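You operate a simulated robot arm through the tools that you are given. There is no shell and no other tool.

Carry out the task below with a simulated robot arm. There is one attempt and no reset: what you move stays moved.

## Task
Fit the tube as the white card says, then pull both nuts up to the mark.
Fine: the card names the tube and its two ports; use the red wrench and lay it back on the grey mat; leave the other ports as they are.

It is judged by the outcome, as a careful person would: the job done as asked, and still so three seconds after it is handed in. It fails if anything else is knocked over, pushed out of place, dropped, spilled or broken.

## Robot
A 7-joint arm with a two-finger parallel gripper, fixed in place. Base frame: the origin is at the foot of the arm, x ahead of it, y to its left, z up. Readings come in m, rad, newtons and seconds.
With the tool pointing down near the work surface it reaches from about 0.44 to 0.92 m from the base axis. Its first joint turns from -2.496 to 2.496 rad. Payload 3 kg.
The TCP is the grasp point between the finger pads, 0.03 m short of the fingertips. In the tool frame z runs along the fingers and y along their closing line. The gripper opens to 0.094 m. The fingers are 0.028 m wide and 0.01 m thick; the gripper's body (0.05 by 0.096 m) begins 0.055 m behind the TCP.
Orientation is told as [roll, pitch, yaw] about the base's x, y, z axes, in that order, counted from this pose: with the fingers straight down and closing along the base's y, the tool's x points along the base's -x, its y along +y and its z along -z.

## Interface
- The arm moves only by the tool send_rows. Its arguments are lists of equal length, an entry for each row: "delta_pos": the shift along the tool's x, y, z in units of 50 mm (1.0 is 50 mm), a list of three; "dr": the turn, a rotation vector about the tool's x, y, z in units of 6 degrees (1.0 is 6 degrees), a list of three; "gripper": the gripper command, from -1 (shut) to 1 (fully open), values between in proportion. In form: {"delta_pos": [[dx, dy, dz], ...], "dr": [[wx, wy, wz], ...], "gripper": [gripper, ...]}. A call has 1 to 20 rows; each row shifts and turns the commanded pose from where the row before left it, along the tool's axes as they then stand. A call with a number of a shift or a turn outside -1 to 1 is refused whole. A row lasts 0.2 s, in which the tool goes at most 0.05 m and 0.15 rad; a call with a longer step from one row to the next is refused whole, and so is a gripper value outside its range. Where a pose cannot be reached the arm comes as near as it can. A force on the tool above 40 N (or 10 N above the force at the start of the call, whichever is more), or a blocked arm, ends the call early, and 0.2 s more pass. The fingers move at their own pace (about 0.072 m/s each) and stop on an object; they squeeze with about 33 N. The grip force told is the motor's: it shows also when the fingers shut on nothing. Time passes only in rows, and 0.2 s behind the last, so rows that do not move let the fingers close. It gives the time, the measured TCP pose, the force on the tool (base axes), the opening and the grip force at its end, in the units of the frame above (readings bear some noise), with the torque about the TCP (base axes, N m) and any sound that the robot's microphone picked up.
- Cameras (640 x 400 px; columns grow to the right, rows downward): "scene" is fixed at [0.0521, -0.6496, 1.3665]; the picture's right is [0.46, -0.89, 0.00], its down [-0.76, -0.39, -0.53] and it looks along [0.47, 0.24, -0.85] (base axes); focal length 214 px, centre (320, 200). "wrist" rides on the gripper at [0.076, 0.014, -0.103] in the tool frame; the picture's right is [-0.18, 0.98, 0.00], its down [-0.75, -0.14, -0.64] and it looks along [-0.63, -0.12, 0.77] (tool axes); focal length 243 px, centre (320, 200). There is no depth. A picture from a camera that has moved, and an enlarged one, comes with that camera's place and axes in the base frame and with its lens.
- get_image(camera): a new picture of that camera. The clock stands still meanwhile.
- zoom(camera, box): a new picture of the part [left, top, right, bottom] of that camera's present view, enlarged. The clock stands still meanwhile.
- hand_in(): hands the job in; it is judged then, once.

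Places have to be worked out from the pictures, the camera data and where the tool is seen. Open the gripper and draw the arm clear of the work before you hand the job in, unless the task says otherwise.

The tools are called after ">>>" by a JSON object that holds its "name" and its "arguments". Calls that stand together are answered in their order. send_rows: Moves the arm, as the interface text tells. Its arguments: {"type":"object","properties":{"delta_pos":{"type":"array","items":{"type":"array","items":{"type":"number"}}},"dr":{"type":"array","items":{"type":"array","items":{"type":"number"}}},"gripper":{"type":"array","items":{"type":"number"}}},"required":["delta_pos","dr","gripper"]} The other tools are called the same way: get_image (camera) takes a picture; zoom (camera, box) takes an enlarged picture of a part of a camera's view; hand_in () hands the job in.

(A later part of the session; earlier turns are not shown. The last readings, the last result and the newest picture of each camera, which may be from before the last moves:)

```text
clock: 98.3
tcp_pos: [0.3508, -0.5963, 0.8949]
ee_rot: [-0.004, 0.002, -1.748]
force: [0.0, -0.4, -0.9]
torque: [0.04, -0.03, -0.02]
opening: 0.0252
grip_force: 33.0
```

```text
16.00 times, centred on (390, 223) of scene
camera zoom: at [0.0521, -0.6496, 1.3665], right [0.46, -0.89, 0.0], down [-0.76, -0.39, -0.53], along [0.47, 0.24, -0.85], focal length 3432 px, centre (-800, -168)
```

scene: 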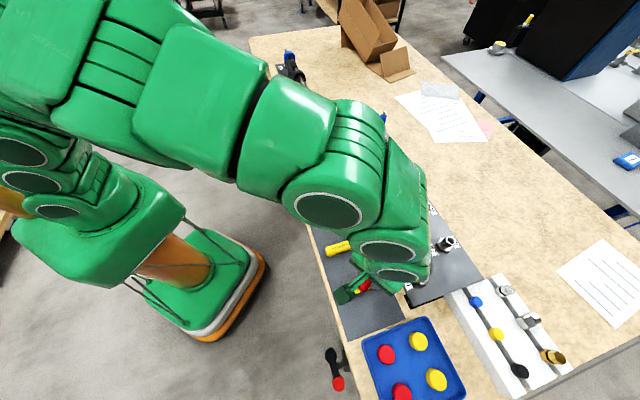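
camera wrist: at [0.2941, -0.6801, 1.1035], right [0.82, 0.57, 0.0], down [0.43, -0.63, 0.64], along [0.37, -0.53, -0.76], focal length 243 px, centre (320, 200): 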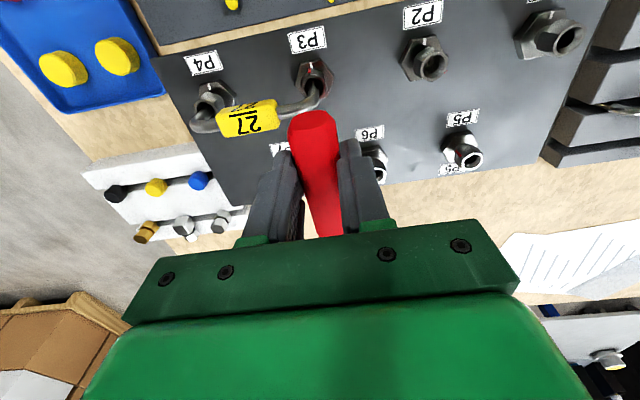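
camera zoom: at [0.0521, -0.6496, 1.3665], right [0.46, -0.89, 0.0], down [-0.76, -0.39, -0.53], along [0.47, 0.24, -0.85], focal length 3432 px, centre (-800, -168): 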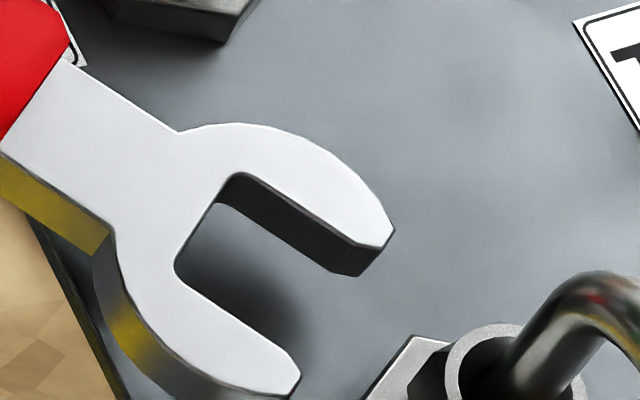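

The wrench has twisted about 3° in the grip from the stub, so its true axis is at 32° against the hex's ~35°, and it points about 4 mm off the nut centre. I correct both.

>>> {"name": "send_rows", "arguments": {"delta_pos": [[0.004, -0.091, -0.02], [0, 0, 0]], "dr": [[0, 0, -0.583], [0, 0, 0]], "gripper": [-1, -1]}}

>>> {"name": "zoom", "arguments": {"camera": "scene", "box": [372, 215, 412, 245]}}

```text
clock: 98.9
tcp_pos: [0.3467, -0.5941, 0.8971]
ee_rot: [-0.002, 0.003, -1.686]
force: [0.5, -0.2, -2.0]
torque: [0.03, 0.01, -0.01]
opening: 0.0252
grip_force: 33.1
```

```text
13.33 times, centred on (392, 230) of scene
camera zoom: at [0.0521, -0.6496, 1.3665], right [0.46, -0.89, 0.0], down [-0.76, -0.39, -0.53], along [0.47, 0.24, -0.85], focal length 2860 px, centre (-640, -200)
```

zoom: 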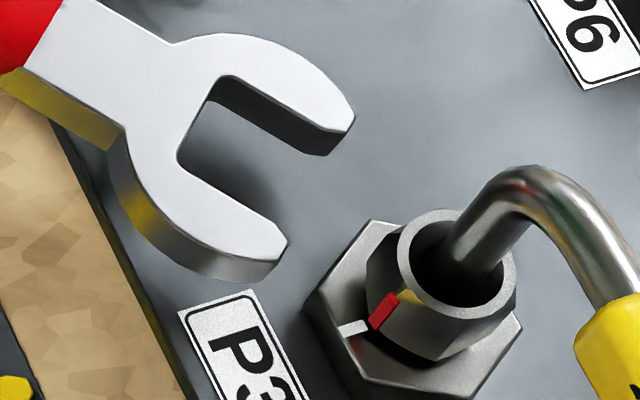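

Now the centreline meets the nut centre and the wrench is at about 35°. I slide on in two parts.

>>> {"name": "send_rows", "arguments": {"delta_pos": [[-0.15, 0, 0], [-0.12, 0, 0], [-0.1, 0, 0], [-0.08, 0, 0], [-0.06, 0, 0], [0, 0, 0]], "dr": [[0, 0, 0], [0, 0, 0], [0, 0, 0], [0, 0, 0], [0, 0, 0], [0, 0, 0]], "gripper": [-1, -1, -1, -1, -1, -1]}}

>>> {"name": "zoom", "arguments": {"camera": "scene", "box": [385, 221, 415, 245]}}

```text
clock: 100.0
tcp_pos: [0.3439, -0.6159, 0.8961]
ee_rot: [-0.004, 0.012, -1.684]
force: [-2.7, 10.3, 0.9]
torque: [0.08, 0.0, -0.6]
opening: 0.0255
grip_force: 33.1
stopped in row 5: the force on the tool passed its limit at 46 N (the readings are from after the stop); the commanded pose is now the measured one
```

```text
16.00 times, centred on (400, 233) of scene
camera zoom: at [0.0521, -0.6496, 1.3665], right [0.46, -0.89, 0.0], down [-0.76, -0.39, -0.53], along [0.47, 0.24, -0.85], focal length 3432 px, centre (-960, -328)
```

zoom: 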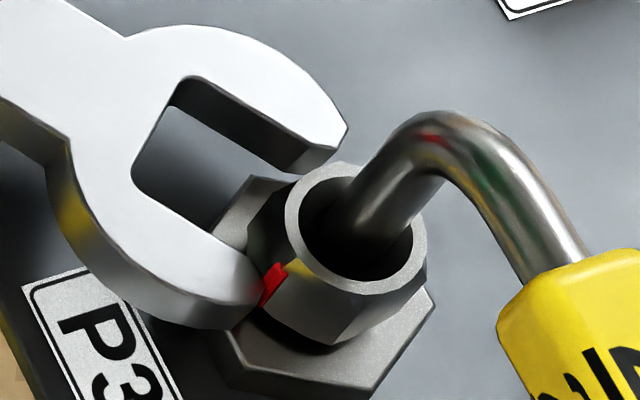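

The lower jaw tip stubbed on the red corner, and the reaction asks for a shift to -y. I back off a little, shift 1.5 mm that way, and try again.

>>> {"name": "send_rows", "arguments": {"delta_pos": [[0.1, 0, 0], [0, -0.032, 0], [0, 0, 0]], "dr": [[0, 0, 0], [0, 0, 0], [0, 0, 0]], "gripper": [-1, -1, -1]}}

>>> {"name": "zoom", "arguments": {"camera": "scene", "box": [382, 221, 412, 245]}}

```text
clock: 100.8
tcp_pos: [0.3426, -0.6107, 0.8962]
ee_rot: [-0.002, 0.01, -1.685]
force: [-0.8, 0.0, -1.3]
torque: [0.03, -0.03, -0.02]
opening: 0.0252
grip_force: 32.7
```

```text
16.00 times, centred on (397, 233) of scene
camera zoom: at [0.0521, -0.6496, 1.3665], right [0.46, -0.89, 0.0], down [-0.76, -0.39, -0.53], along [0.47, 0.24, -0.85], focal length 3432 px, centre (-912, -328)
```

zoom: 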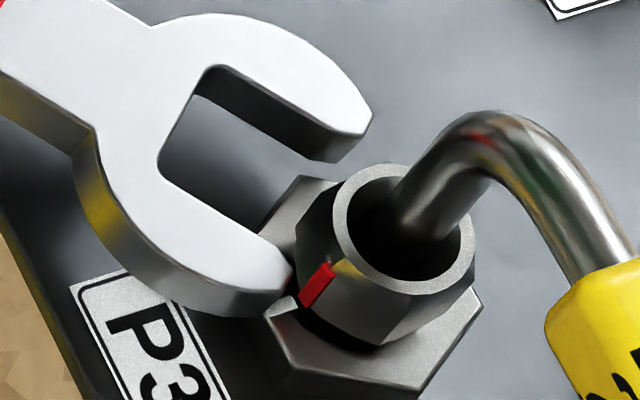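

By image the wrench is now within about a millimetre either way. I advance in small steps and read the side force to steer.

>>> {"name": "send_rows", "arguments": {"delta_pos": [[-0.06, 0.008, 0], [-0.04, 0, 0], [0, 0, 0]], "dr": [[-0.09, 0, 0], [0, 0, 0], [0, 0, 0]], "gripper": [-1, -1, -1]}}

>>> {"name": "zoom", "arguments": {"camera": "scene", "box": [382, 221, 412, 245]}}

```text
clock: 101.6
tcp_pos: [0.3438, -0.6152, 0.8965]
ee_rot: [0.006, 0.013, -1.684]
force: [-1.8, 13.3, 1.0]
torque: [0.2, 0.1, -0.56]
opening: 0.0252
grip_force: 32.4
```

```text
16.00 times, centred on (397, 233) of scene
camera zoom: at [0.0521, -0.6496, 1.3665], right [0.46, -0.89, 0.0], down [-0.76, -0.39, -0.53], along [0.47, 0.24, -0.85], focal length 3432 px, centre (-912, -328)
```

zoom: 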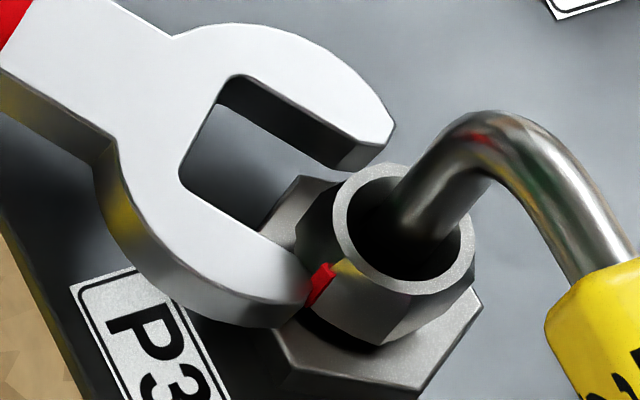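

It stubs again at the red corner while the other jaw has clearance, which fits the hex being nearer 99° than 95°. I back off 5 mm and rotate the wrench 4° more about the nut.

>>> {"name": "send_rows", "arguments": {"delta_pos": [[0.1, 0, 0], [0.003, -0.1726, 0], [0, 0, 0]], "dr": [[0, 0, 0], [0, 0, -0.667], [0, 0, 0]], "gripper": [-1, -1, -1]}}

>>> {"name": "zoom", "arguments": {"camera": "scene", "box": [382, 221, 412, 245]}}

```text
clock: 102.4
tcp_pos: [0.3348, -0.6104, 0.8969]
ee_rot: [0.004, 0.011, -1.614]
force: [-0.2, -0.2, -0.1]
torque: [-0.02, 0.04, 0.02]
opening: 0.0251
grip_force: 33.4
```

```text
16.00 times, centred on (397, 233) of scene
camera zoom: at [0.0521, -0.6496, 1.3665], right [0.46, -0.89, 0.0], down [-0.76, -0.39, -0.53], along [0.47, 0.24, -0.85], focal length 3432 px, centre (-912, -328)
```

zoom: 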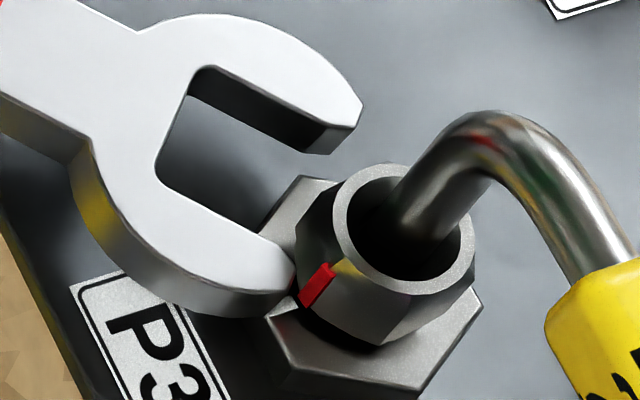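

Now centred by image with the wrench at ~39°. I advance gently.

>>> {"name": "send_rows", "arguments": {"delta_pos": [[-0.06, 0, 0], [-0.05, 0, 0], [-0.04, 0, 0], [0, 0, 0]], "dr": [[0, 0, 0], [0, 0, 0], [0, 0, 0], [0, 0, 0]], "gripper": [-1, -1, -1, -1]}}

>>> {"name": "zoom", "arguments": {"camera": "scene", "box": [382, 221, 412, 245]}}

```text
clock: 103.2
tcp_pos: [0.3364, -0.6141, 0.8945]
ee_rot: [0.007, 0.017, -1.615]
force: [-2.3, 12.8, 6.3]
torque: [-0.36, 0.2, -0.5]
opening: 0.0252
grip_force: 32.8
stopped in row 3: the force on the tool passed its limit at 44 N (the readings are from after the stop); the commanded pose is now the measured one
```

```text
16.00 times, centred on (397, 233) of scene
camera zoom: at [0.0521, -0.6496, 1.3665], right [0.46, -0.89, 0.0], down [-0.76, -0.39, -0.53], along [0.47, 0.24, -0.85], focal length 3432 px, centre (-912, -328)
```

zoom: 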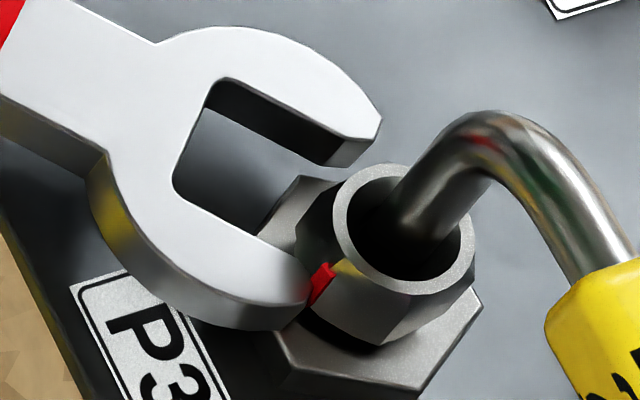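

Still catching the red corner by a hair: the jaw's inner edge needs roughly 1 mm more to -y. I back off, shift, and try again.

>>> {"name": "send_rows", "arguments": {"delta_pos": [[0.08, 0, -0.03], [0, -0.024, 0], [-0.04, 0, 0], [-0.04, 0, 0], [-0.03, 0, 0], [0, 0, 0]], "dr": [[0, 0, 0], [0, 0, 0], [0, 0, 0], [0, 0, 0], [0, 0, 0], [0, 0, 0]], "gripper": [-1, -1, -1, -1, -1, -1]}}

>>> {"name": "zoom", "arguments": {"camera": "scene", "box": [382, 221, 412, 245]}}

```text
clock: 104.6
tcp_pos: [0.3347, -0.6141, 0.8968]
ee_rot: [0.004, 0.019, -1.614]
force: [-0.2, 33.8, 5.8]
torque: [0.39, 0.08, -0.61]
opening: 0.0252
grip_force: 32.4
```

```text
16.00 times, centred on (397, 233) of scene
camera zoom: at [0.0521, -0.6496, 1.3665], right [0.46, -0.89, 0.0], down [-0.76, -0.39, -0.53], along [0.47, 0.24, -0.85], focal length 3432 px, centre (-912, -328)
```

zoom: 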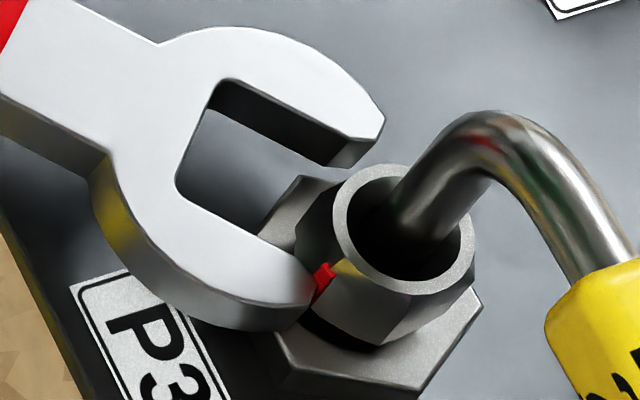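

The red line itself seems to catch on this approach, so I'll use the 60°-back approach where the red corner leads into the throat. First I back out, level the tool (the pushes pitched it about 1°), and read back.

>>> {"name": "send_rows", "arguments": {"delta_pos": [[0.15, 0.01, 0], [0.16, 0.01, 0], [0.17, 0.01, 0], [0, 0, 0], [0, 0, 0]], "dr": [[0, 0, 0], [0, 0, 0], [0, 0, 0], [0.04, -0.2, 0], [0, 0, 0]], "gripper": [-1, -1, -1, -1, -1]}}

>>> {"name": "zoom", "arguments": {"camera": "scene", "box": [372, 215, 412, 245]}}

```text
clock: 105.8
tcp_pos: [0.3371, -0.5922, 0.8966]
ee_rot: [0.001, -0.005, -1.613]
force: [-0.3, -0.4, -1.3]
torque: [0.04, -0.02, -0.03]
opening: 0.0254
grip_force: 32.6
```

```text
13.33 times, centred on (392, 230) of scene
camera zoom: at [0.0521, -0.6496, 1.3665], right [0.46, -0.89, 0.0], down [-0.76, -0.39, -0.53], along [0.47, 0.24, -0.85], focal length 2860 px, centre (-640, -200)
```

zoom: 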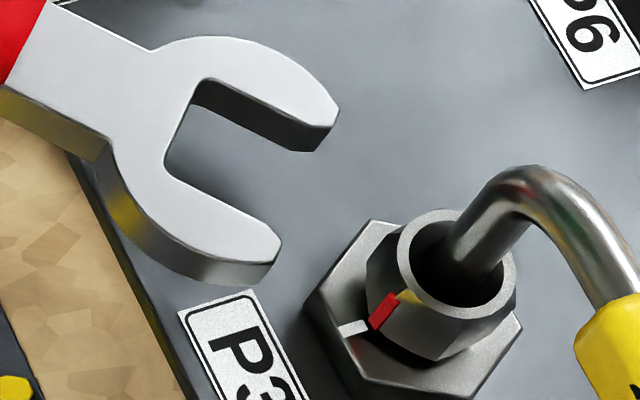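

Level again. The stubs happened with the jaw 1–2 mm lower than in the good engagements, so I raise 2 mm and retry from here with the axis at ~40°.

>>> {"name": "send_rows", "arguments": {"delta_pos": [[-0.1, -0.02, -0.04], [-0.12, -0.007, 0], [-0.12, -0.007, 0], [-0.08, -0.005, 0], [-0.06, -0.003, 0], [0, 0, 0]], "dr": [[0, 0, 0], [0, 0, 0], [0, 0, 0], [0, 0, 0], [0, 0, 0], [0, 0, 0]], "gripper": [-1, -1, -1, -1, -1, -1]}}

>>> {"name": "zoom", "arguments": {"camera": "scene", "box": [382, 221, 412, 245]}}

```text
clock: 107.4
tcp_pos: [0.3342, -0.6142, 0.8965]
ee_rot: [0.0, 0.001, -1.613]
force: [-2.5, 3.8, -3.0]
torque: [0.25, 0.05, -0.35]
opening: 0.0254
grip_force: 33.1
stopped in row 6: the force on the tool passed its limit at 41 N (the readings are from after the stop); the commanded pose is now the measured one
```

```text
16.00 times, centred on (397, 233) of scene
camera zoom: at [0.0521, -0.6496, 1.3665], right [0.46, -0.89, 0.0], down [-0.76, -0.39, -0.53], along [0.47, 0.24, -0.85], focal length 3432 px, centre (-912, -328)
```

zoom: 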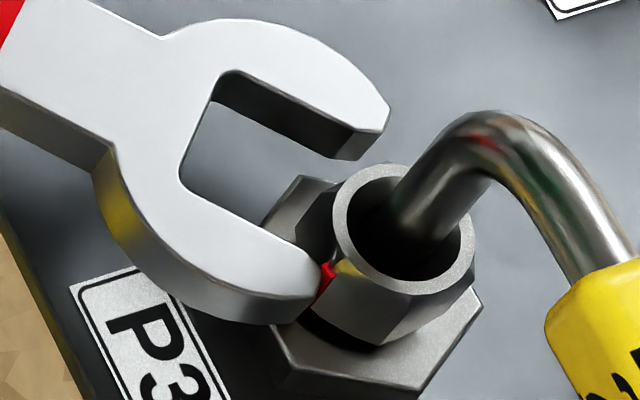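

The upper jaw still has over a millimetre of clearance, so I back off, shift 1.3 mm to -y with the jaw free, and retry.

>>> {"name": "send_rows", "arguments": {"delta_pos": [[0.12, 0, 0], [0, -0.028, 0], [0, 0, 0]], "dr": [[0, 0, 0], [0, 0, 0], [0, 0, 0]], "gripper": [-1, -1, -1]}}

>>> {"name": "zoom", "arguments": {"camera": "scene", "box": [382, 221, 412, 245]}}

```text
clock: 108.2
tcp_pos: [0.334, -0.6083, 0.8975]
ee_rot: [0.0, -0.001, -1.613]
force: [0.7, 0.7, -1.4]
torque: [0.05, 0.02, 0.01]
opening: 0.0253
grip_force: 33.2
```

```text
16.00 times, centred on (397, 233) of scene
camera zoom: at [0.0521, -0.6496, 1.3665], right [0.46, -0.89, 0.0], down [-0.76, -0.39, -0.53], along [0.47, 0.24, -0.85], focal length 3432 px, centre (-912, -328)
```

zoom: 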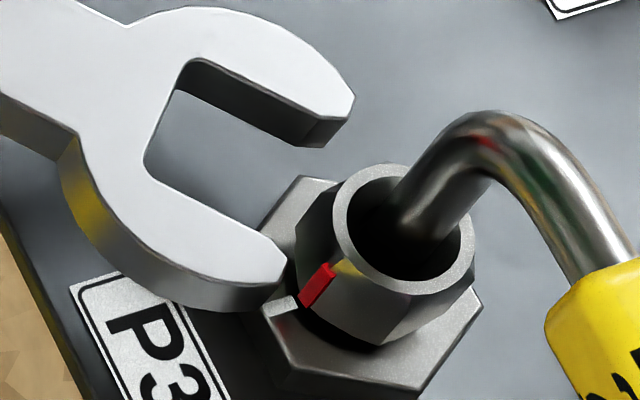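

The lower jaw edge now passes outside the red corner and the upper still clears. I advance.

>>> {"name": "send_rows", "arguments": {"delta_pos": [[-0.08, 0, 0], [-0.06, 0, 0], [-0.06, 0, 0], [0, 0, 0]], "dr": [[0, 0, 0], [0, 0, 0], [0, 0, 0], [0, 0, 0]], "gripper": [-1, -1, -1, -1]}}

>>> {"name": "zoom", "arguments": {"camera": "scene", "box": [382, 221, 412, 245]}}

```text
clock: 109.2
tcp_pos: [0.3335, -0.6176, 0.8986]
ee_rot: [0.0, 0.002, -1.616]
force: [-9.0, 11.5, -3.3]
torque: [0.47, 0.23, -1.22]
opening: 0.0253
grip_force: 33.1
```

```text
16.00 times, centred on (397, 233) of scene
camera zoom: at [0.0521, -0.6496, 1.3665], right [0.46, -0.89, 0.0], down [-0.76, -0.39, -0.53], along [0.47, 0.24, -0.85], focal length 3432 px, centre (-912, -328)
```

zoom: 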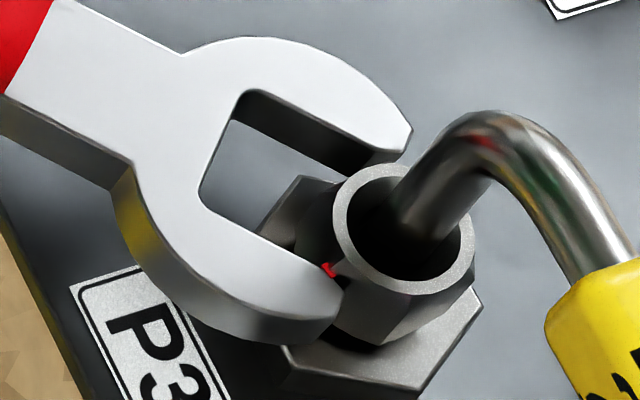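

It's past the corner and sliding on. I keep going with a small -y bias to relieve the side load.

>>> {"name": "send_rows", "arguments": {"delta_pos": [[0, -0.02, 0], [-0.05, -0.005, 0], [-0.05, -0.005, 0], [-0.05, 0, 0], [0, 0, 0]], "dr": [[0, 0, 0], [0, 0, 0], [0, 0, 0], [0, 0, 0], [0, 0, 0]], "gripper": [-1, -1, -1, -1, -1]}}

>>> {"name": "zoom", "arguments": {"camera": "scene", "box": [382, 221, 412, 245]}}

```text
clock: 110.4
tcp_pos: [0.3317, -0.6252, 0.8992]
ee_rot: [0.001, 0.0, -1.613]
force: [-4.3, 1.3, -0.1]
torque: [0.05, 0.1, -0.47]
opening: 0.0251
grip_force: 32.7
```

```text
16.00 times, centred on (397, 233) of scene
camera zoom: at [0.0521, -0.6496, 1.3665], right [0.46, -0.89, 0.0], down [-0.76, -0.39, -0.53], along [0.47, 0.24, -0.85], focal length 3432 px, centre (-912, -328)
```

zoom: 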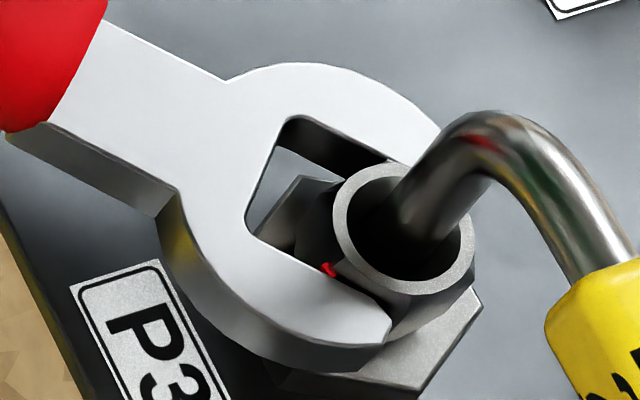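

Nearly home on the nut. I advance the last bit, then turn 8° clockwise, which should be slack plus about 5–6°.

>>> {"name": "send_rows", "arguments": {"delta_pos": [[-0.05, 0, 0], [-0.05, 0, 0], [0, 0, 0], [-0.014, 0.145, 0], [-0.014, 0.145, 0], [0, 0, 0]], "dr": [[0, 0, 0], [0, 0, 0], [0, 0, 0], [0, 0, 0.667], [0, 0, 0.667], [0, 0, 0]], "gripper": [-1, -1, -1, -1, -1, -1]}}

>>> {"name": "zoom", "arguments": {"camera": "scene", "box": [382, 221, 412, 245]}}

```text
clock: 111.8
tcp_pos: [0.3459, -0.6325, 0.898]
ee_rot: [0.002, 0.001, -1.755]
force: [-9.1, -4.1, -1.0]
torque: [-0.15, 0.27, -0.69]
opening: 0.0254
grip_force: 33.3
```

```text
16.00 times, centred on (397, 233) of scene
camera zoom: at [0.0521, -0.6496, 1.3665], right [0.46, -0.89, 0.0], down [-0.76, -0.39, -0.53], along [0.47, 0.24, -0.85], focal length 3432 px, centre (-912, -328)
```

zoom: 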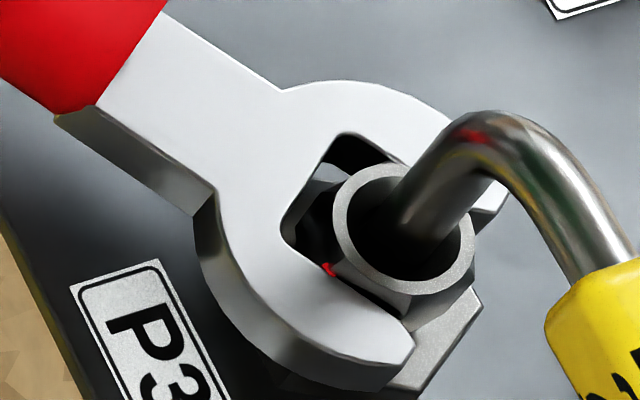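

The nut hasn't moved yet (8 N resisting now), so that was slack. I turn another 6°.

>>> {"name": "send_rows", "arguments": {"delta_pos": [[-0.011, 0.109, 0], [-0.011, 0.109, 0], [0, 0, 0]], "dr": [[0, 0, 0.5], [0, 0, 0.5], [0, 0, 0]], "gripper": [-1, -1, -1]}}

>>> {"name": "zoom", "arguments": {"camera": "scene", "box": [382, 221, 412, 245]}}

```text
clock: 112.6
tcp_pos: [0.3556, -0.6366, 0.8984]
ee_rot: [-0.001, -0.001, -1.857]
force: [-9.7, 5.9, 2.0]
torque: [-0.18, 0.36, -0.61]
opening: 0.0254
grip_force: 32.7
```

```text
16.00 times, centred on (397, 233) of scene
camera zoom: at [0.0521, -0.6496, 1.3665], right [0.46, -0.89, 0.0], down [-0.76, -0.39, -0.53], along [0.47, 0.24, -0.85], focal length 3432 px, centre (-912, -328)
```

zoom: 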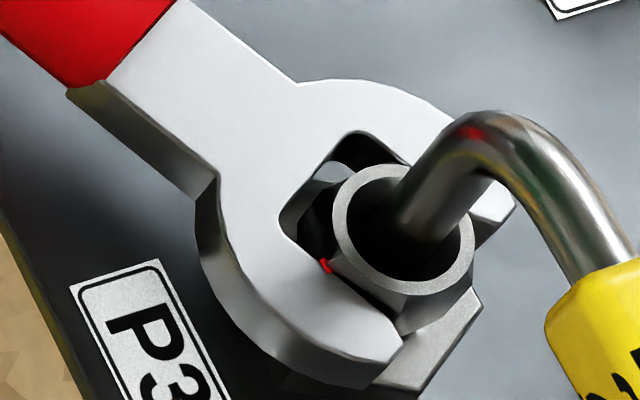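

The red line moved about 4°. I add 2° more, withdraw, and check.

>>> {"name": "send_rows", "arguments": {"delta_pos": [[-0.007, 0.073, 0], [0, 0, 0], [0.15, 0.005, 0], [0.2, 0.01, 0], [0.2, 0.01, 0], [0.25, 0.01, 0], [0, 0, 0]], "dr": [[0, 0, 0.333], [0, 0, 0], [0, 0, 0], [0, 0, 0], [0, 0, 0], [0, 0, 0], [0, 0, 0]], "gripper": [-1, -1, -1, -1, -1, -1, -1]}}

>>> {"name": "zoom", "arguments": {"camera": "scene", "box": [382, 221, 412, 245]}}

>>> {"name": "get_image", "arguments": {"camera": "scene"}}

```text
clock: 113.4
tcp_pos: [0.3582, -0.636, 0.8995]
ee_rot: [0.003, -0.008, -1.895]
force: [-1.7, 1.7, -1.7]
torque: [0.19, 0.03, 0.21]
opening: 0.0251
grip_force: 33.1
stopped in row 4: the force on the tool passed its limit at 44 N (the readings are from after the stop); the commanded pose is now the measured one
```

```text
16.00 times, centred on (397, 233) of scene
camera zoom: at [0.0521, -0.6496, 1.3665], right [0.46, -0.89, 0.0], down [-0.76, -0.39, -0.53], along [0.47, 0.24, -0.85], focal length 3432 px, centre (-912, -328)
```

zoom: 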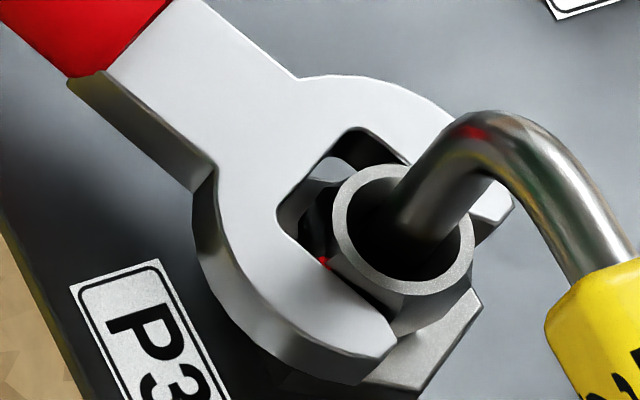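

```text
taken
```

scene: 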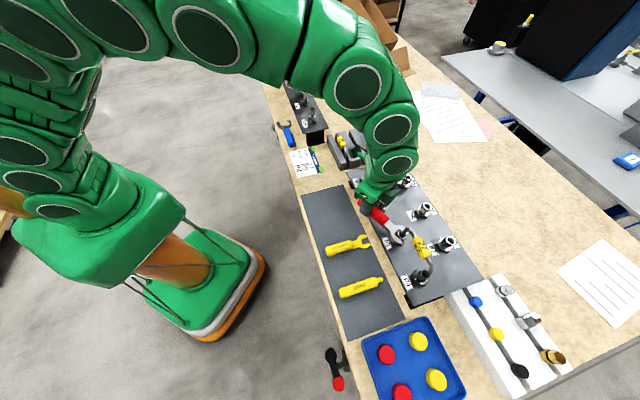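

The wrench is wedged on the flats so it binds when pulled straight. I rotate back 5° within the slack to free it, then withdraw.

>>> {"name": "send_rows", "arguments": {"delta_pos": [[-0.003, -0.091, 0], [-0.003, -0.091, 0], [0, 0, 0]], "dr": [[0, 0, -0.42], [0, 0, -0.42], [0, 0, 0]], "gripper": [-1, -1, -1]}}

>>> {"name": "zoom", "arguments": {"camera": "scene", "box": [382, 221, 412, 245]}}

```text
clock: 114.2
tcp_pos: [0.3492, -0.6319, 0.8991]
ee_rot: [0.002, -0.009, -1.806]
force: [-0.1, -0.1, -1.6]
torque: [0.05, -0.02, 0.01]
opening: 0.0251
grip_force: 32.5
```

```text
16.00 times, centred on (397, 233) of scene
camera zoom: at [0.0521, -0.6496, 1.3665], right [0.46, -0.89, 0.0], down [-0.76, -0.39, -0.53], along [0.47, 0.24, -0.85], focal length 3432 px, centre (-912, -328)
```

zoom: 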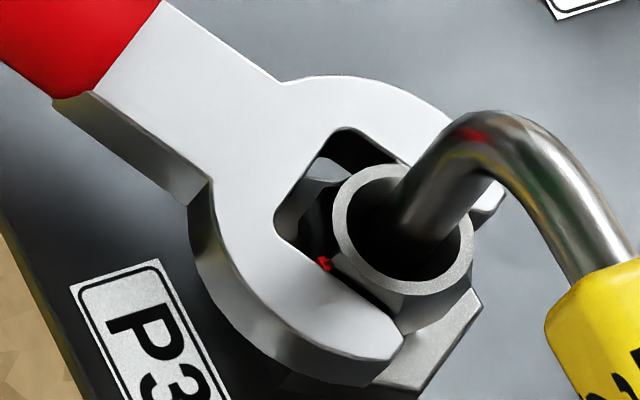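

Free of load. Now I withdraw along the wrench axis.

>>> {"name": "send_rows", "arguments": {"delta_pos": [[0.1, 0.002, 0], [0.15, 0.003, 0], [0.2, 0.004, 0], [0.2, 0.004, 0], [0.2, 0.004, 0], [0, 0, 0]], "dr": [[0, 0, 0], [0, 0, 0], [0, 0, 0], [0, 0, 0], [0, 0, 0], [0, 0, 0]], "gripper": [-1, -1, -1, -1, -1, -1]}}

>>> {"name": "zoom", "arguments": {"camera": "scene", "box": [382, 221, 412, 245]}}

```text
clock: 115.6
tcp_pos: [0.361, -0.5916, 0.8988]
ee_rot: [0.004, -0.011, -1.807]
force: [-1.1, 0.1, -0.6]
torque: [0.02, 0.01, 0.01]
opening: 0.0255
grip_force: 33.3
```

```text
16.00 times, centred on (397, 233) of scene
camera zoom: at [0.0521, -0.6496, 1.3665], right [0.46, -0.89, 0.0], down [-0.76, -0.39, -0.53], along [0.47, 0.24, -0.85], focal length 3432 px, centre (-912, -328)
```

zoom: 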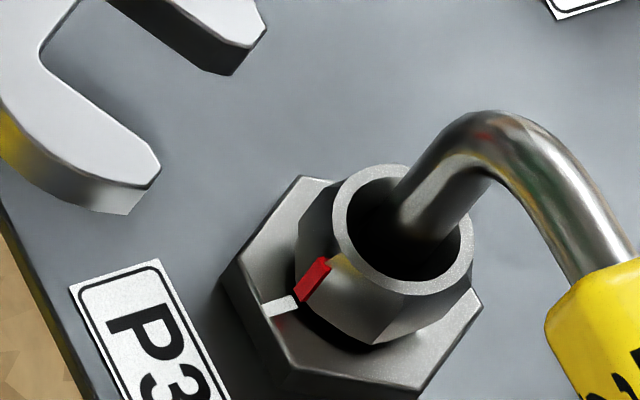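

P3's red line now runs straight into the white line. For P4 I want the grip further back on the handle so the fingers clear P3, and the grip needs squaring anyway, so I lift and carry the wrench back over its place on the mat to re-grip.

>>> {"name": "send_rows", "arguments": {"delta_pos": [[0, 0, -0.7], [0, 0, -0.7], [0, 0, -0.7], [0, 0, 0], [0, 0, 0], [0, 0, 0], [0, 0, 0], [0, 0, 0], [0, 0, 0], [0, 0, 0], [0, 0, 0], [0, 0, 0], [0, 0, 0], [0, 0, 0]], "dr": [[0, 0, 0], [0, 0, 0], [0, 0, 0], [0, 0.05, -0.975], [0, 0, -0.975], [0, 0, -0.975], [0, 0, -0.975], [0, 0, -0.975], [0, 0, -0.975], [0, 0, -0.975], [0, 0, -0.975], [0, 0, -0.975], [0, 0, -0.975], [0, 0, 0]], "gripper": [-1, -1, -1, -1, -1, -1, -1, -1, -1, -1, -1, -1, -1, -1]}}

>>> {"name": "send_rows", "arguments": {"delta_pos": [[0.54, 0.16, 0], [0.54, 0.16, 0], [0.55, 0.16, 0], [0, 0, 0]], "dr": [[0, 0, 0], [0, 0, 0], [0, 0, 0], [0, 0, 0]], "gripper": [-1, -1, -1, -1]}}

>>> {"name": "get_image", "arguments": {"camera": "wrist"}}

>>> {"name": "zoom", "arguments": {"camera": "scene", "box": [300, 165, 380, 225]}}

```text
clock: 118.6
tcp_pos: [0.3609, -0.5908, 1.0036]
ee_rot: [-0.002, -0.005, -0.786]
force: [1.0, 0.2, -1.5]
torque: [0.01, 0.04, 0.0]
opening: 0.025
grip_force: 33.0
```

```text
clock: 119.6
tcp_pos: [0.3186, -0.5157, 1.0021]
ee_rot: [-0.001, -0.005, -0.785]
force: [0.5, 0.9, -1.0]
torque: [0.05, 0.04, 0.01]
opening: 0.0252
grip_force: 32.9
```

```text
taken
camera wrist: at [0.2751, -0.451, 1.1038], right [0.83, 0.56, 0.0], down [0.43, -0.63, 0.65], along [0.36, -0.53, -0.76], focal length 243 px, centre (320, 200)
```

wrist: 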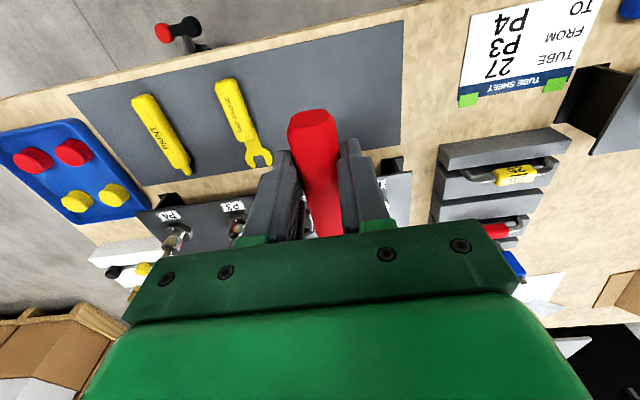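

```text
6.67 times, centred on (340, 195) of scene
camera zoom: at [0.0521, -0.6496, 1.3665], right [0.46, -0.89, 0.0], down [-0.76, -0.39, -0.53], along [0.47, 0.24, -0.85], focal length 1430 px, centre (187, 233)
```

zoom: 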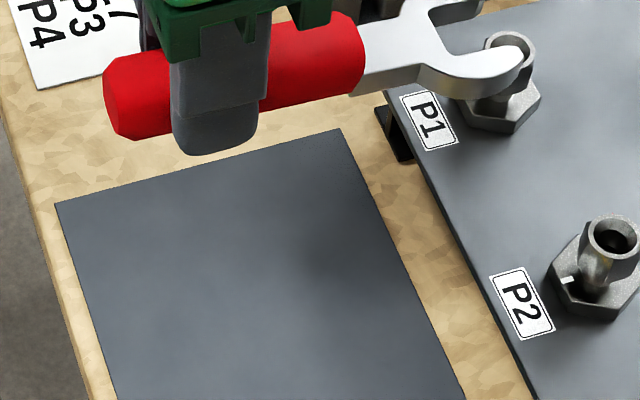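

I'm above the wrench's original spot. I lower it to just above the mat and then gently down.

>>> {"name": "send_rows", "arguments": {"delta_pos": [[0, 0, 0.7], [0, 0, 0.7], [0, 0, 0.7], [0, 0, 0.7], [0, 0, 0.6], [0, 0, 0.2], [0, 0, 0.06], [0, 0, 0]], "dr": [[0, 0, 0], [0, 0, 0], [0, 0, 0], [0, 0, 0], [0, 0, 0], [0, 0, 0], [0, 0, 0], [0, 0, 0]], "gripper": [-1, -1, -1, -1, -1, -1, -1, -1]}}

>>> {"name": "zoom", "arguments": {"camera": "scene", "box": [290, 180, 370, 240]}}

```text
clock: 121.1
tcp_pos: [0.32, -0.5183, 0.8234]
ee_rot: [-0.003, -0.007, -0.787]
force: [-2.9, 4.4, 6.9]
torque: [0.4, 0.24, -0.03]
opening: 0.0255
grip_force: 32.9
stopped in row 7: the force on the tool passed its limit at 43 N (the readings are from after the stop); the commanded pose is now the measured one
```

```text
6.67 times, centred on (330, 210) of scene
camera zoom: at [0.0521, -0.6496, 1.3665], right [0.46, -0.89, 0.0], down [-0.76, -0.39, -0.53], along [0.47, 0.24, -0.85], focal length 1430 px, centre (253, 133)
```

zoom: 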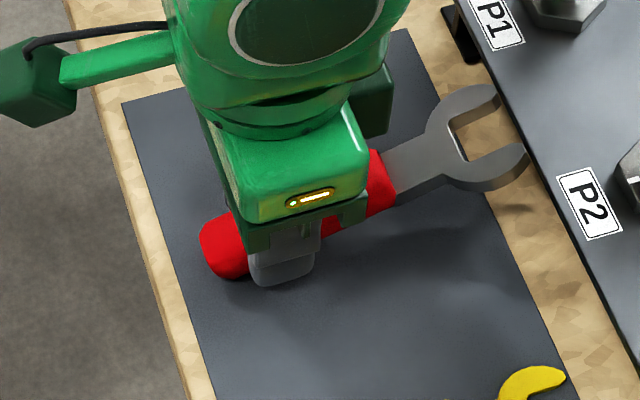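

The wrench has pitched in the grip — its handle end touched down first with the head about 2 cm up. Rather than drop it, I tilt the tool so the head comes down gently onto the mat.

>>> {"name": "send_rows", "arguments": {"delta_pos": [[0, 0, -0.03], [-0.035, 0, 0.037], [-0.035, 0, 0.037], [0, 0, 0]], "dr": [[0, 0, 0], [0, 0.5, 0], [0, 0.5, 0], [0, 0, 0]], "gripper": [-1, -1, -1, -1]}}

>>> {"name": "zoom", "arguments": {"camera": "scene", "box": [290, 180, 370, 240]}}

```text
clock: 122.1
tcp_pos: [0.3226, -0.5212, 0.8218]
ee_rot: [-0.002, 0.097, -0.786]
force: [-6.3, 9.4, 11.8]
torque: [0.68, 0.51, -0.05]
opening: 0.0252
grip_force: 32.9
```

```text
6.67 times, centred on (330, 210) of scene
camera zoom: at [0.0521, -0.6496, 1.3665], right [0.46, -0.89, 0.0], down [-0.76, -0.39, -0.53], along [0.47, 0.24, -0.85], focal length 1430 px, centre (253, 133)
```

zoom: 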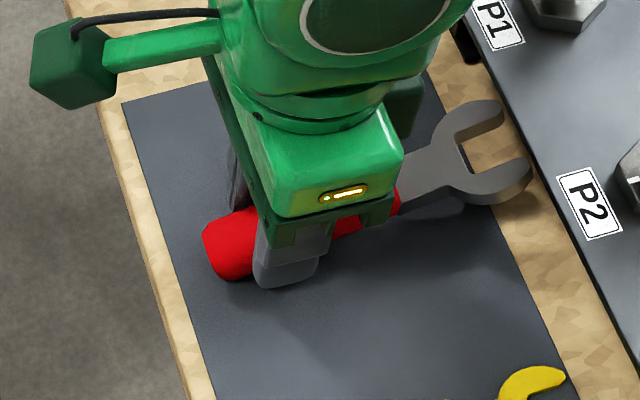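

The head is lower but still up. I ease the contact and tilt another 6°.

>>> {"name": "send_rows", "arguments": {"delta_pos": [[0, 0, -0.03], [-0.035, 0, 0.03], [-0.035, 0, 0.03], [0, 0, 0]], "dr": [[0, 0, 0], [0, 0.5, 0], [0, 0.5, 0], [0, 0, 0]], "gripper": [-1, -1, -1, -1]}}

>>> {"name": "zoom", "arguments": {"camera": "scene", "box": [290, 180, 370, 240]}}

>>> {"name": "get_image", "arguments": {"camera": "wrist"}}

```text
clock: 123.1
tcp_pos: [0.325, -0.5232, 0.8207]
ee_rot: [-0.002, 0.201, -0.786]
force: [0.4, -0.3, -1.0]
torque: [0.0, 0.03, -0.01]
opening: 0.0252
grip_force: 33.3
```

```text
6.67 times, centred on (330, 210) of scene
camera zoom: at [0.0521, -0.6496, 1.3665], right [0.46, -0.89, 0.0], down [-0.76, -0.39, -0.53], along [0.47, 0.24, -0.85], focal length 1430 px, centre (253, 133)
```

zoom: 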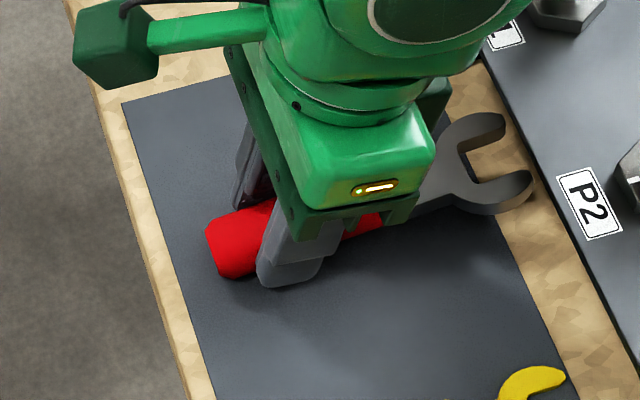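

```text
taken
camera wrist: at [0.2976, -0.4742, 0.9359], right [0.82, 0.57, -0.04], down [0.51, -0.71, 0.48], along [0.24, -0.41, -0.88], focal length 243 px, centre (320, 200)
```

wrist: 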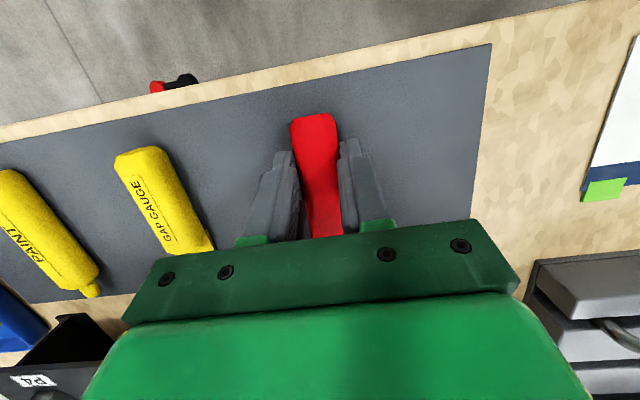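

The wrench is now nearly flat, but its jaw tips reach about 1 cm under the edge of the port board. I slide it back 2.2 cm toward the robot before letting go.

>>> {"name": "send_rows", "arguments": {"delta_pos": [[0.14, 0, 0.028], [0.14, 0, 0.028], [0.15, 0, 0.03], [0, 0, 0]], "dr": [[0, 0, 0], [0, 0, 0], [0, 0, 0], [0, 0, 0]], "gripper": [-1, -1, -1, -1]}}

>>> {"name": "zoom", "arguments": {"camera": "scene", "box": [290, 180, 370, 240]}}

```text
clock: 124.1
tcp_pos: [0.3092, -0.5079, 0.8207]
ee_rot: [-0.003, 0.202, -0.787]
force: [0.3, -0.2, -1.7]
torque: [0.02, 0.03, 0.01]
opening: 0.0249
grip_force: 33.1
```

```text
6.67 times, centred on (330, 210) of scene
camera zoom: at [0.0521, -0.6496, 1.3665], right [0.46, -0.89, 0.0], down [-0.76, -0.39, -0.53], along [0.47, 0.24, -0.85], focal length 1430 px, centre (253, 133)
```

zoom: 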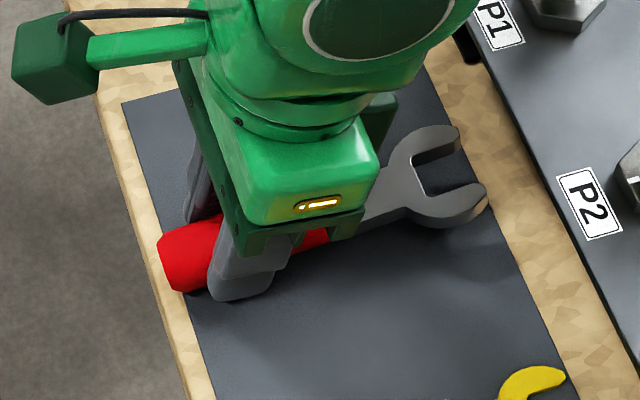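

The head is well clear of the board and fully over the mat. I lower 2 mm to touch and release.

>>> {"name": "send_rows", "arguments": {"delta_pos": [[-0.006, 0, 0.03], [-0.004, 0, 0.02], [0, 0, 0], [0, 0, 0], [0, 0, 0]], "dr": [[0, 0, 0], [0, 0, 0], [0, 0, 0], [0, 0, 0], [0, 0, 0]], "gripper": [-1, -1, -1, -0.2, -0.1]}}

>>> {"name": "zoom", "arguments": {"camera": "scene", "box": [290, 180, 370, 240]}}

>>> {"name": "get_image", "arguments": {"camera": "wrist"}}

```text
clock: 125.3
tcp_pos: [0.3107, -0.5087, 0.8179]
ee_rot: [-0.003, 0.202, -0.786]
force: [0.4, 0.4, 1.0]
torque: [0.03, 0.01, 0.01]
opening: 0.0422
grip_force: 0.1
```

```text
6.67 times, centred on (330, 210) of scene
camera zoom: at [0.0521, -0.6496, 1.3665], right [0.46, -0.89, 0.0], down [-0.76, -0.39, -0.53], along [0.47, 0.24, -0.85], focal length 1430 px, centre (253, 133)
```

zoom: 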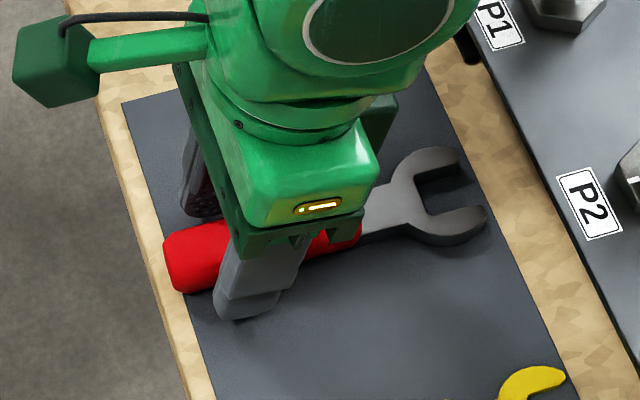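

```text
taken
camera wrist: at [0.2821, -0.4584, 0.9338], right [0.82, 0.57, -0.04], down [0.51, -0.71, 0.48], along [0.24, -0.41, -0.88], focal length 243 px, centre (320, 200)
```

wrist: 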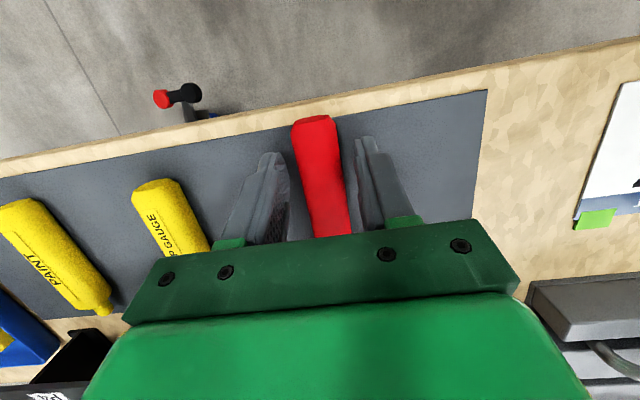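

The wrench lies flat on the mat. I level the tool and rise clear to look at it before re-gripping further back.

>>> {"name": "send_rows", "arguments": {"delta_pos": [[0, 0, -0.2], [0, 0, -0.3], [0, 0, -0.5], [0, 0, -0.6], [0, 0, 0]], "dr": [[0, -0.65, 0], [0, -0.65, 0], [0, -0.65, 0], [0, 0, 0], [0, 0, 0]], "gripper": [0, 0, 0, 0, 0]}}

>>> {"name": "zoom", "arguments": {"camera": "scene", "box": [300, 190, 360, 235]}}

>>> {"name": "get_image", "arguments": {"camera": "wrist"}}

```text
clock: 126.5
tcp_pos: [0.3141, -0.5114, 0.8979]
ee_rot: [-0.002, 0.0, -0.786]
force: [0.1, -0.3, -0.7]
torque: [0.03, -0.05, -0.03]
opening: 0.0467
grip_force: 0.0
```

```text
8.89 times, centred on (330, 212) of scene
camera zoom: at [0.0521, -0.6496, 1.3665], right [0.46, -0.89, 0.0], down [-0.76, -0.39, -0.53], along [0.47, 0.24, -0.85], focal length 1906 px, centre (231, 89)
```

zoom: 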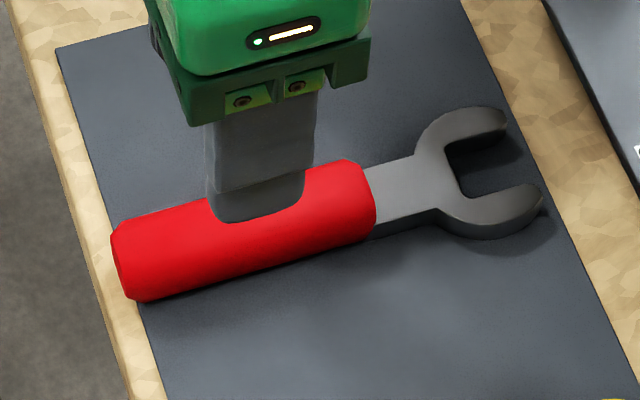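

```text
taken
camera wrist: at [0.2711, -0.447, 0.9997], right [0.83, 0.56, 0.0], down [0.43, -0.63, 0.64], along [0.36, -0.53, -0.76], focal length 243 px, centre (320, 200)
```

wrist: 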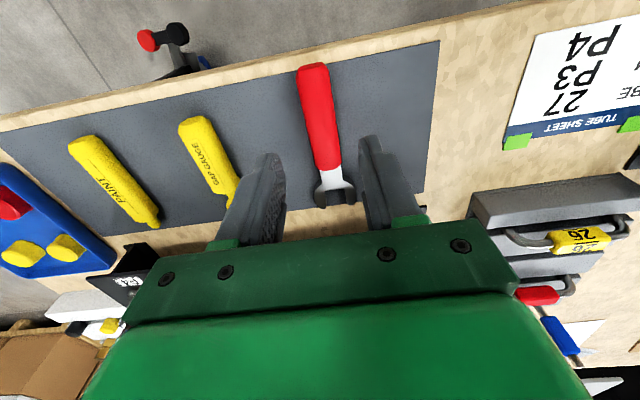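

The wrench lies flat with its handle from b≈0.547 to 0.639 at a≈-0.138. I re-grip at b≈0.562, close to the handle's end.

>>> {"name": "send_rows", "arguments": {"delta_pos": [[0.436, 0.034, 0], [0, 0, 0.6], [0, 0, 0.6], [0, 0, 0.35], [0, 0, 0.1], [0, 0, 0]], "dr": [[0, 0, 0], [0, 0, 0], [0, 0, 0], [0, 0, 0], [0, 0, 0], [0, 0, 0]], "gripper": [0, 0, 0, 0, 0, 0]}}

>>> {"name": "get_image", "arguments": {"camera": "wrist"}}

>>> {"name": "zoom", "arguments": {"camera": "scene", "box": [290, 180, 370, 240]}}

```text
clock: 127.9
tcp_pos: [0.2997, -0.4954, 0.8136]
ee_rot: [-0.003, -0.001, -0.786]
force: [0.3, -0.2, -0.4]
torque: [-0.03, -0.02, -0.01]
opening: 0.0469
grip_force: 0.1
```

```text
taken
camera wrist: at [0.2563, -0.4305, 0.9162], right [0.83, 0.56, 0.0], down [0.43, -0.63, 0.64], along [0.36, -0.53, -0.77], focal length 243 px, centre (320, 200)
```

wrist: 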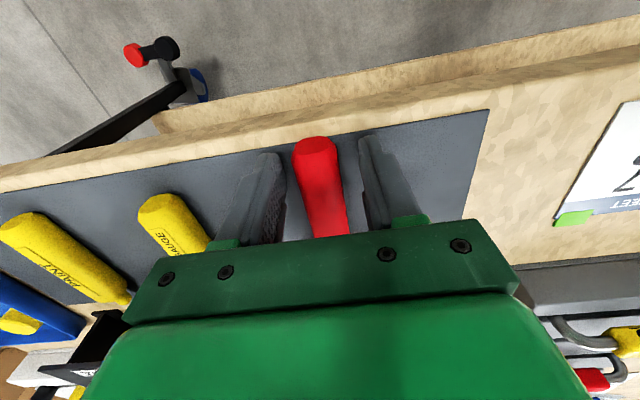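

```text
6.67 times, centred on (330, 210) of scene
camera zoom: at [0.0521, -0.6496, 1.3665], right [0.46, -0.89, 0.0], down [-0.76, -0.39, -0.53], along [0.47, 0.24, -0.85], focal length 1430 px, centre (253, 133)
```

zoom: 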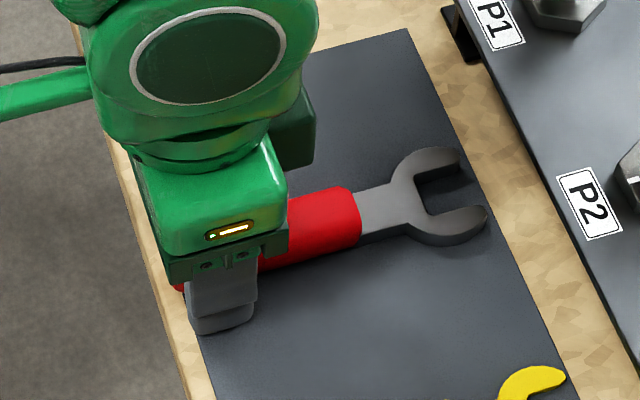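

I nudge 4 mm toward the head for a firmer hold and close.

>>> {"name": "send_rows", "arguments": {"delta_pos": [[-0.08, 0.01, 0], [0, 0, 0], [0, 0, 0], [0, 0, 0], [0, 0, 0], [0, 0, -0.2], [0, 0, -0.5], [0, 0, -0.6], [0, 0, -0.6], [0, 0, -0.3], [0, 0, 0]], "dr": [[0, 0, 0], [0, 0, 0], [0, 0, 0], [0, 0, 0], [0, 0, 0], [0, 0, 0], [0, 0, 0], [0, 0, 0], [0, 0, 0], [0, 0, 0], [0, 0, 0]], "gripper": [0, -1, -1, -1, -1, -1, -1, -1, -1, -1, -1]}}

>>> {"name": "zoom", "arguments": {"camera": "scene", "box": [290, 165, 370, 225]}}

>>> {"name": "get_image", "arguments": {"camera": "wrist"}}

```text
clock: 130.3
tcp_pos: [0.303, -0.4993, 0.926]
ee_rot: [-0.002, -0.002, -0.786]
force: [-0.8, 0.7, -1.0]
torque: [0.06, 0.03, 0.03]
opening: 0.0253
grip_force: 32.9
```

```text
6.67 times, centred on (330, 195) of scene
camera zoom: at [0.0521, -0.6496, 1.3665], right [0.46, -0.89, 0.0], down [-0.76, -0.39, -0.53], along [0.47, 0.24, -0.85], focal length 1430 px, centre (253, 233)
```

zoom: 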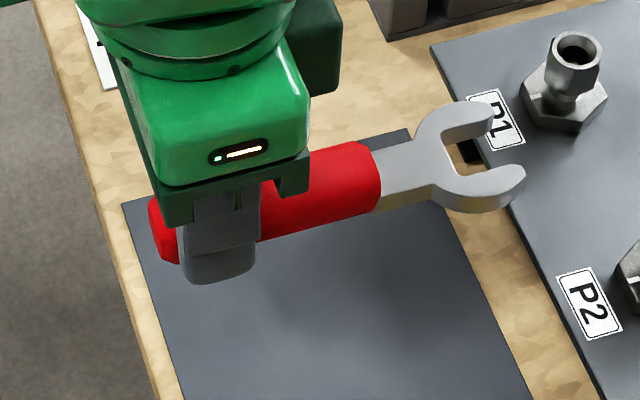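

```text
taken
camera wrist: at [0.2597, -0.4337, 1.0275], right [0.83, 0.56, 0.0], down [0.43, -0.63, 0.64], along [0.36, -0.53, -0.77], focal length 243 px, centre (320, 200)
```

wrist: 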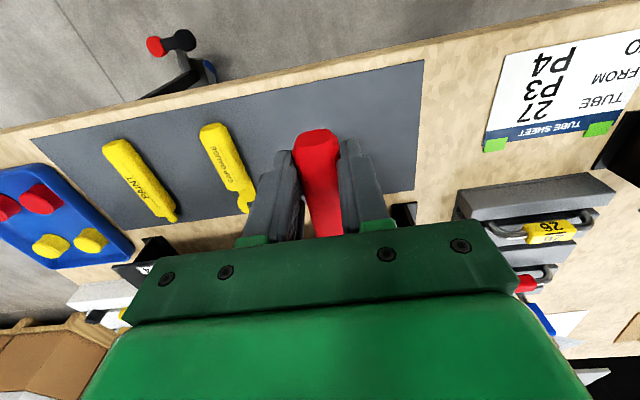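

The wrench is held square and level. I move across in front of P4 and down to working height.

>>> {"name": "send_rows", "arguments": {"delta_pos": [[0, -0.706, 0], [0, -0.706, 0], [0, -0.706, 0], [0, -0.706, 0], [0, -0.706, 0], [0, -0.706, 0], [0, -0.706, 0], [0, 0, 0.3], [0, 0, 0.3], [0, 0, 0]], "dr": [[0, 0, 0], [0, 0, 0], [0, 0, 0], [0, 0, 0], [0, 0, 0], [0, 0, 0], [0, 0, 0], [0, 0, 0], [0, 0, 0], [0, 0, 0]], "gripper": [-1, -1, -1, -1, -1, -1, -1, -1, -1, -1]}}

>>> {"name": "zoom", "arguments": {"camera": "scene", "box": [400, 260, 440, 290]}}

>>> {"name": "get_image", "arguments": {"camera": "scene"}}

>>> {"name": "get_image", "arguments": {"camera": "wrist"}}

```text
clock: 132.5
tcp_pos: [0.128, -0.6716, 0.8937]
ee_rot: [-0.003, -0.001, -0.787]
force: [0.5, -0.3, -1.2]
torque: [0.02, 0.03, 0.01]
opening: 0.0253
grip_force: 32.9
```

```text
13.33 times, centred on (420, 275) of scene
camera zoom: at [0.0521, -0.6496, 1.3665], right [0.46, -0.89, 0.0], down [-0.76, -0.39, -0.53], along [0.47, 0.24, -0.85], focal length 2860 px, centre (-1013, -800)
```

zoom: 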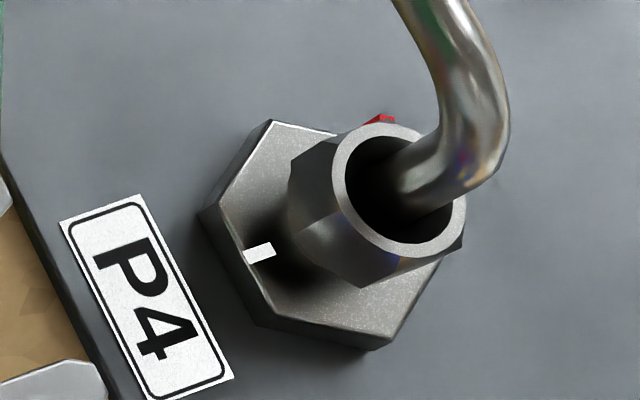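

```text
taken
```

scene: 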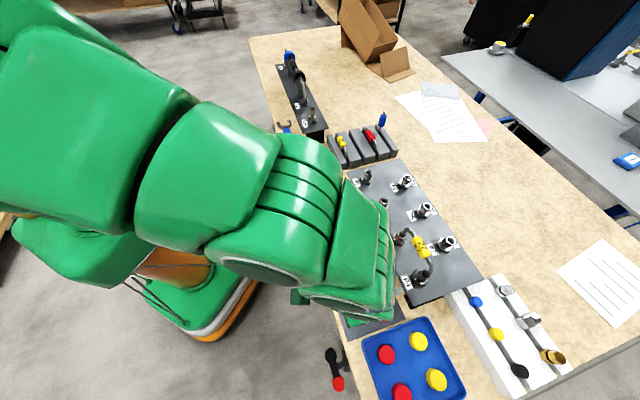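

```text
taken
camera wrist: at [0.0843, -0.6071, 0.9967], right [0.83, 0.56, 0.0], down [0.43, -0.63, 0.64], along [0.36, -0.53, -0.77], focal length 243 px, centre (320, 200)
```

wrist: 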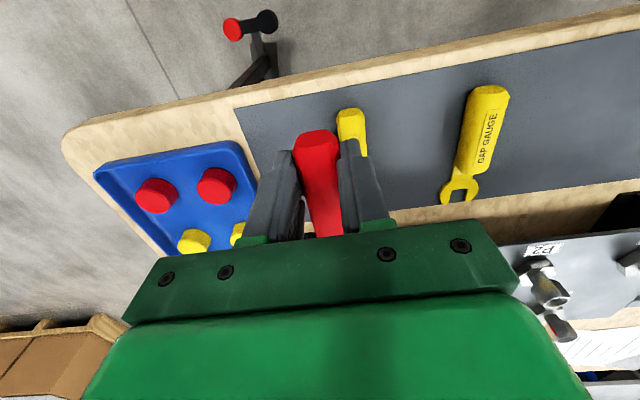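

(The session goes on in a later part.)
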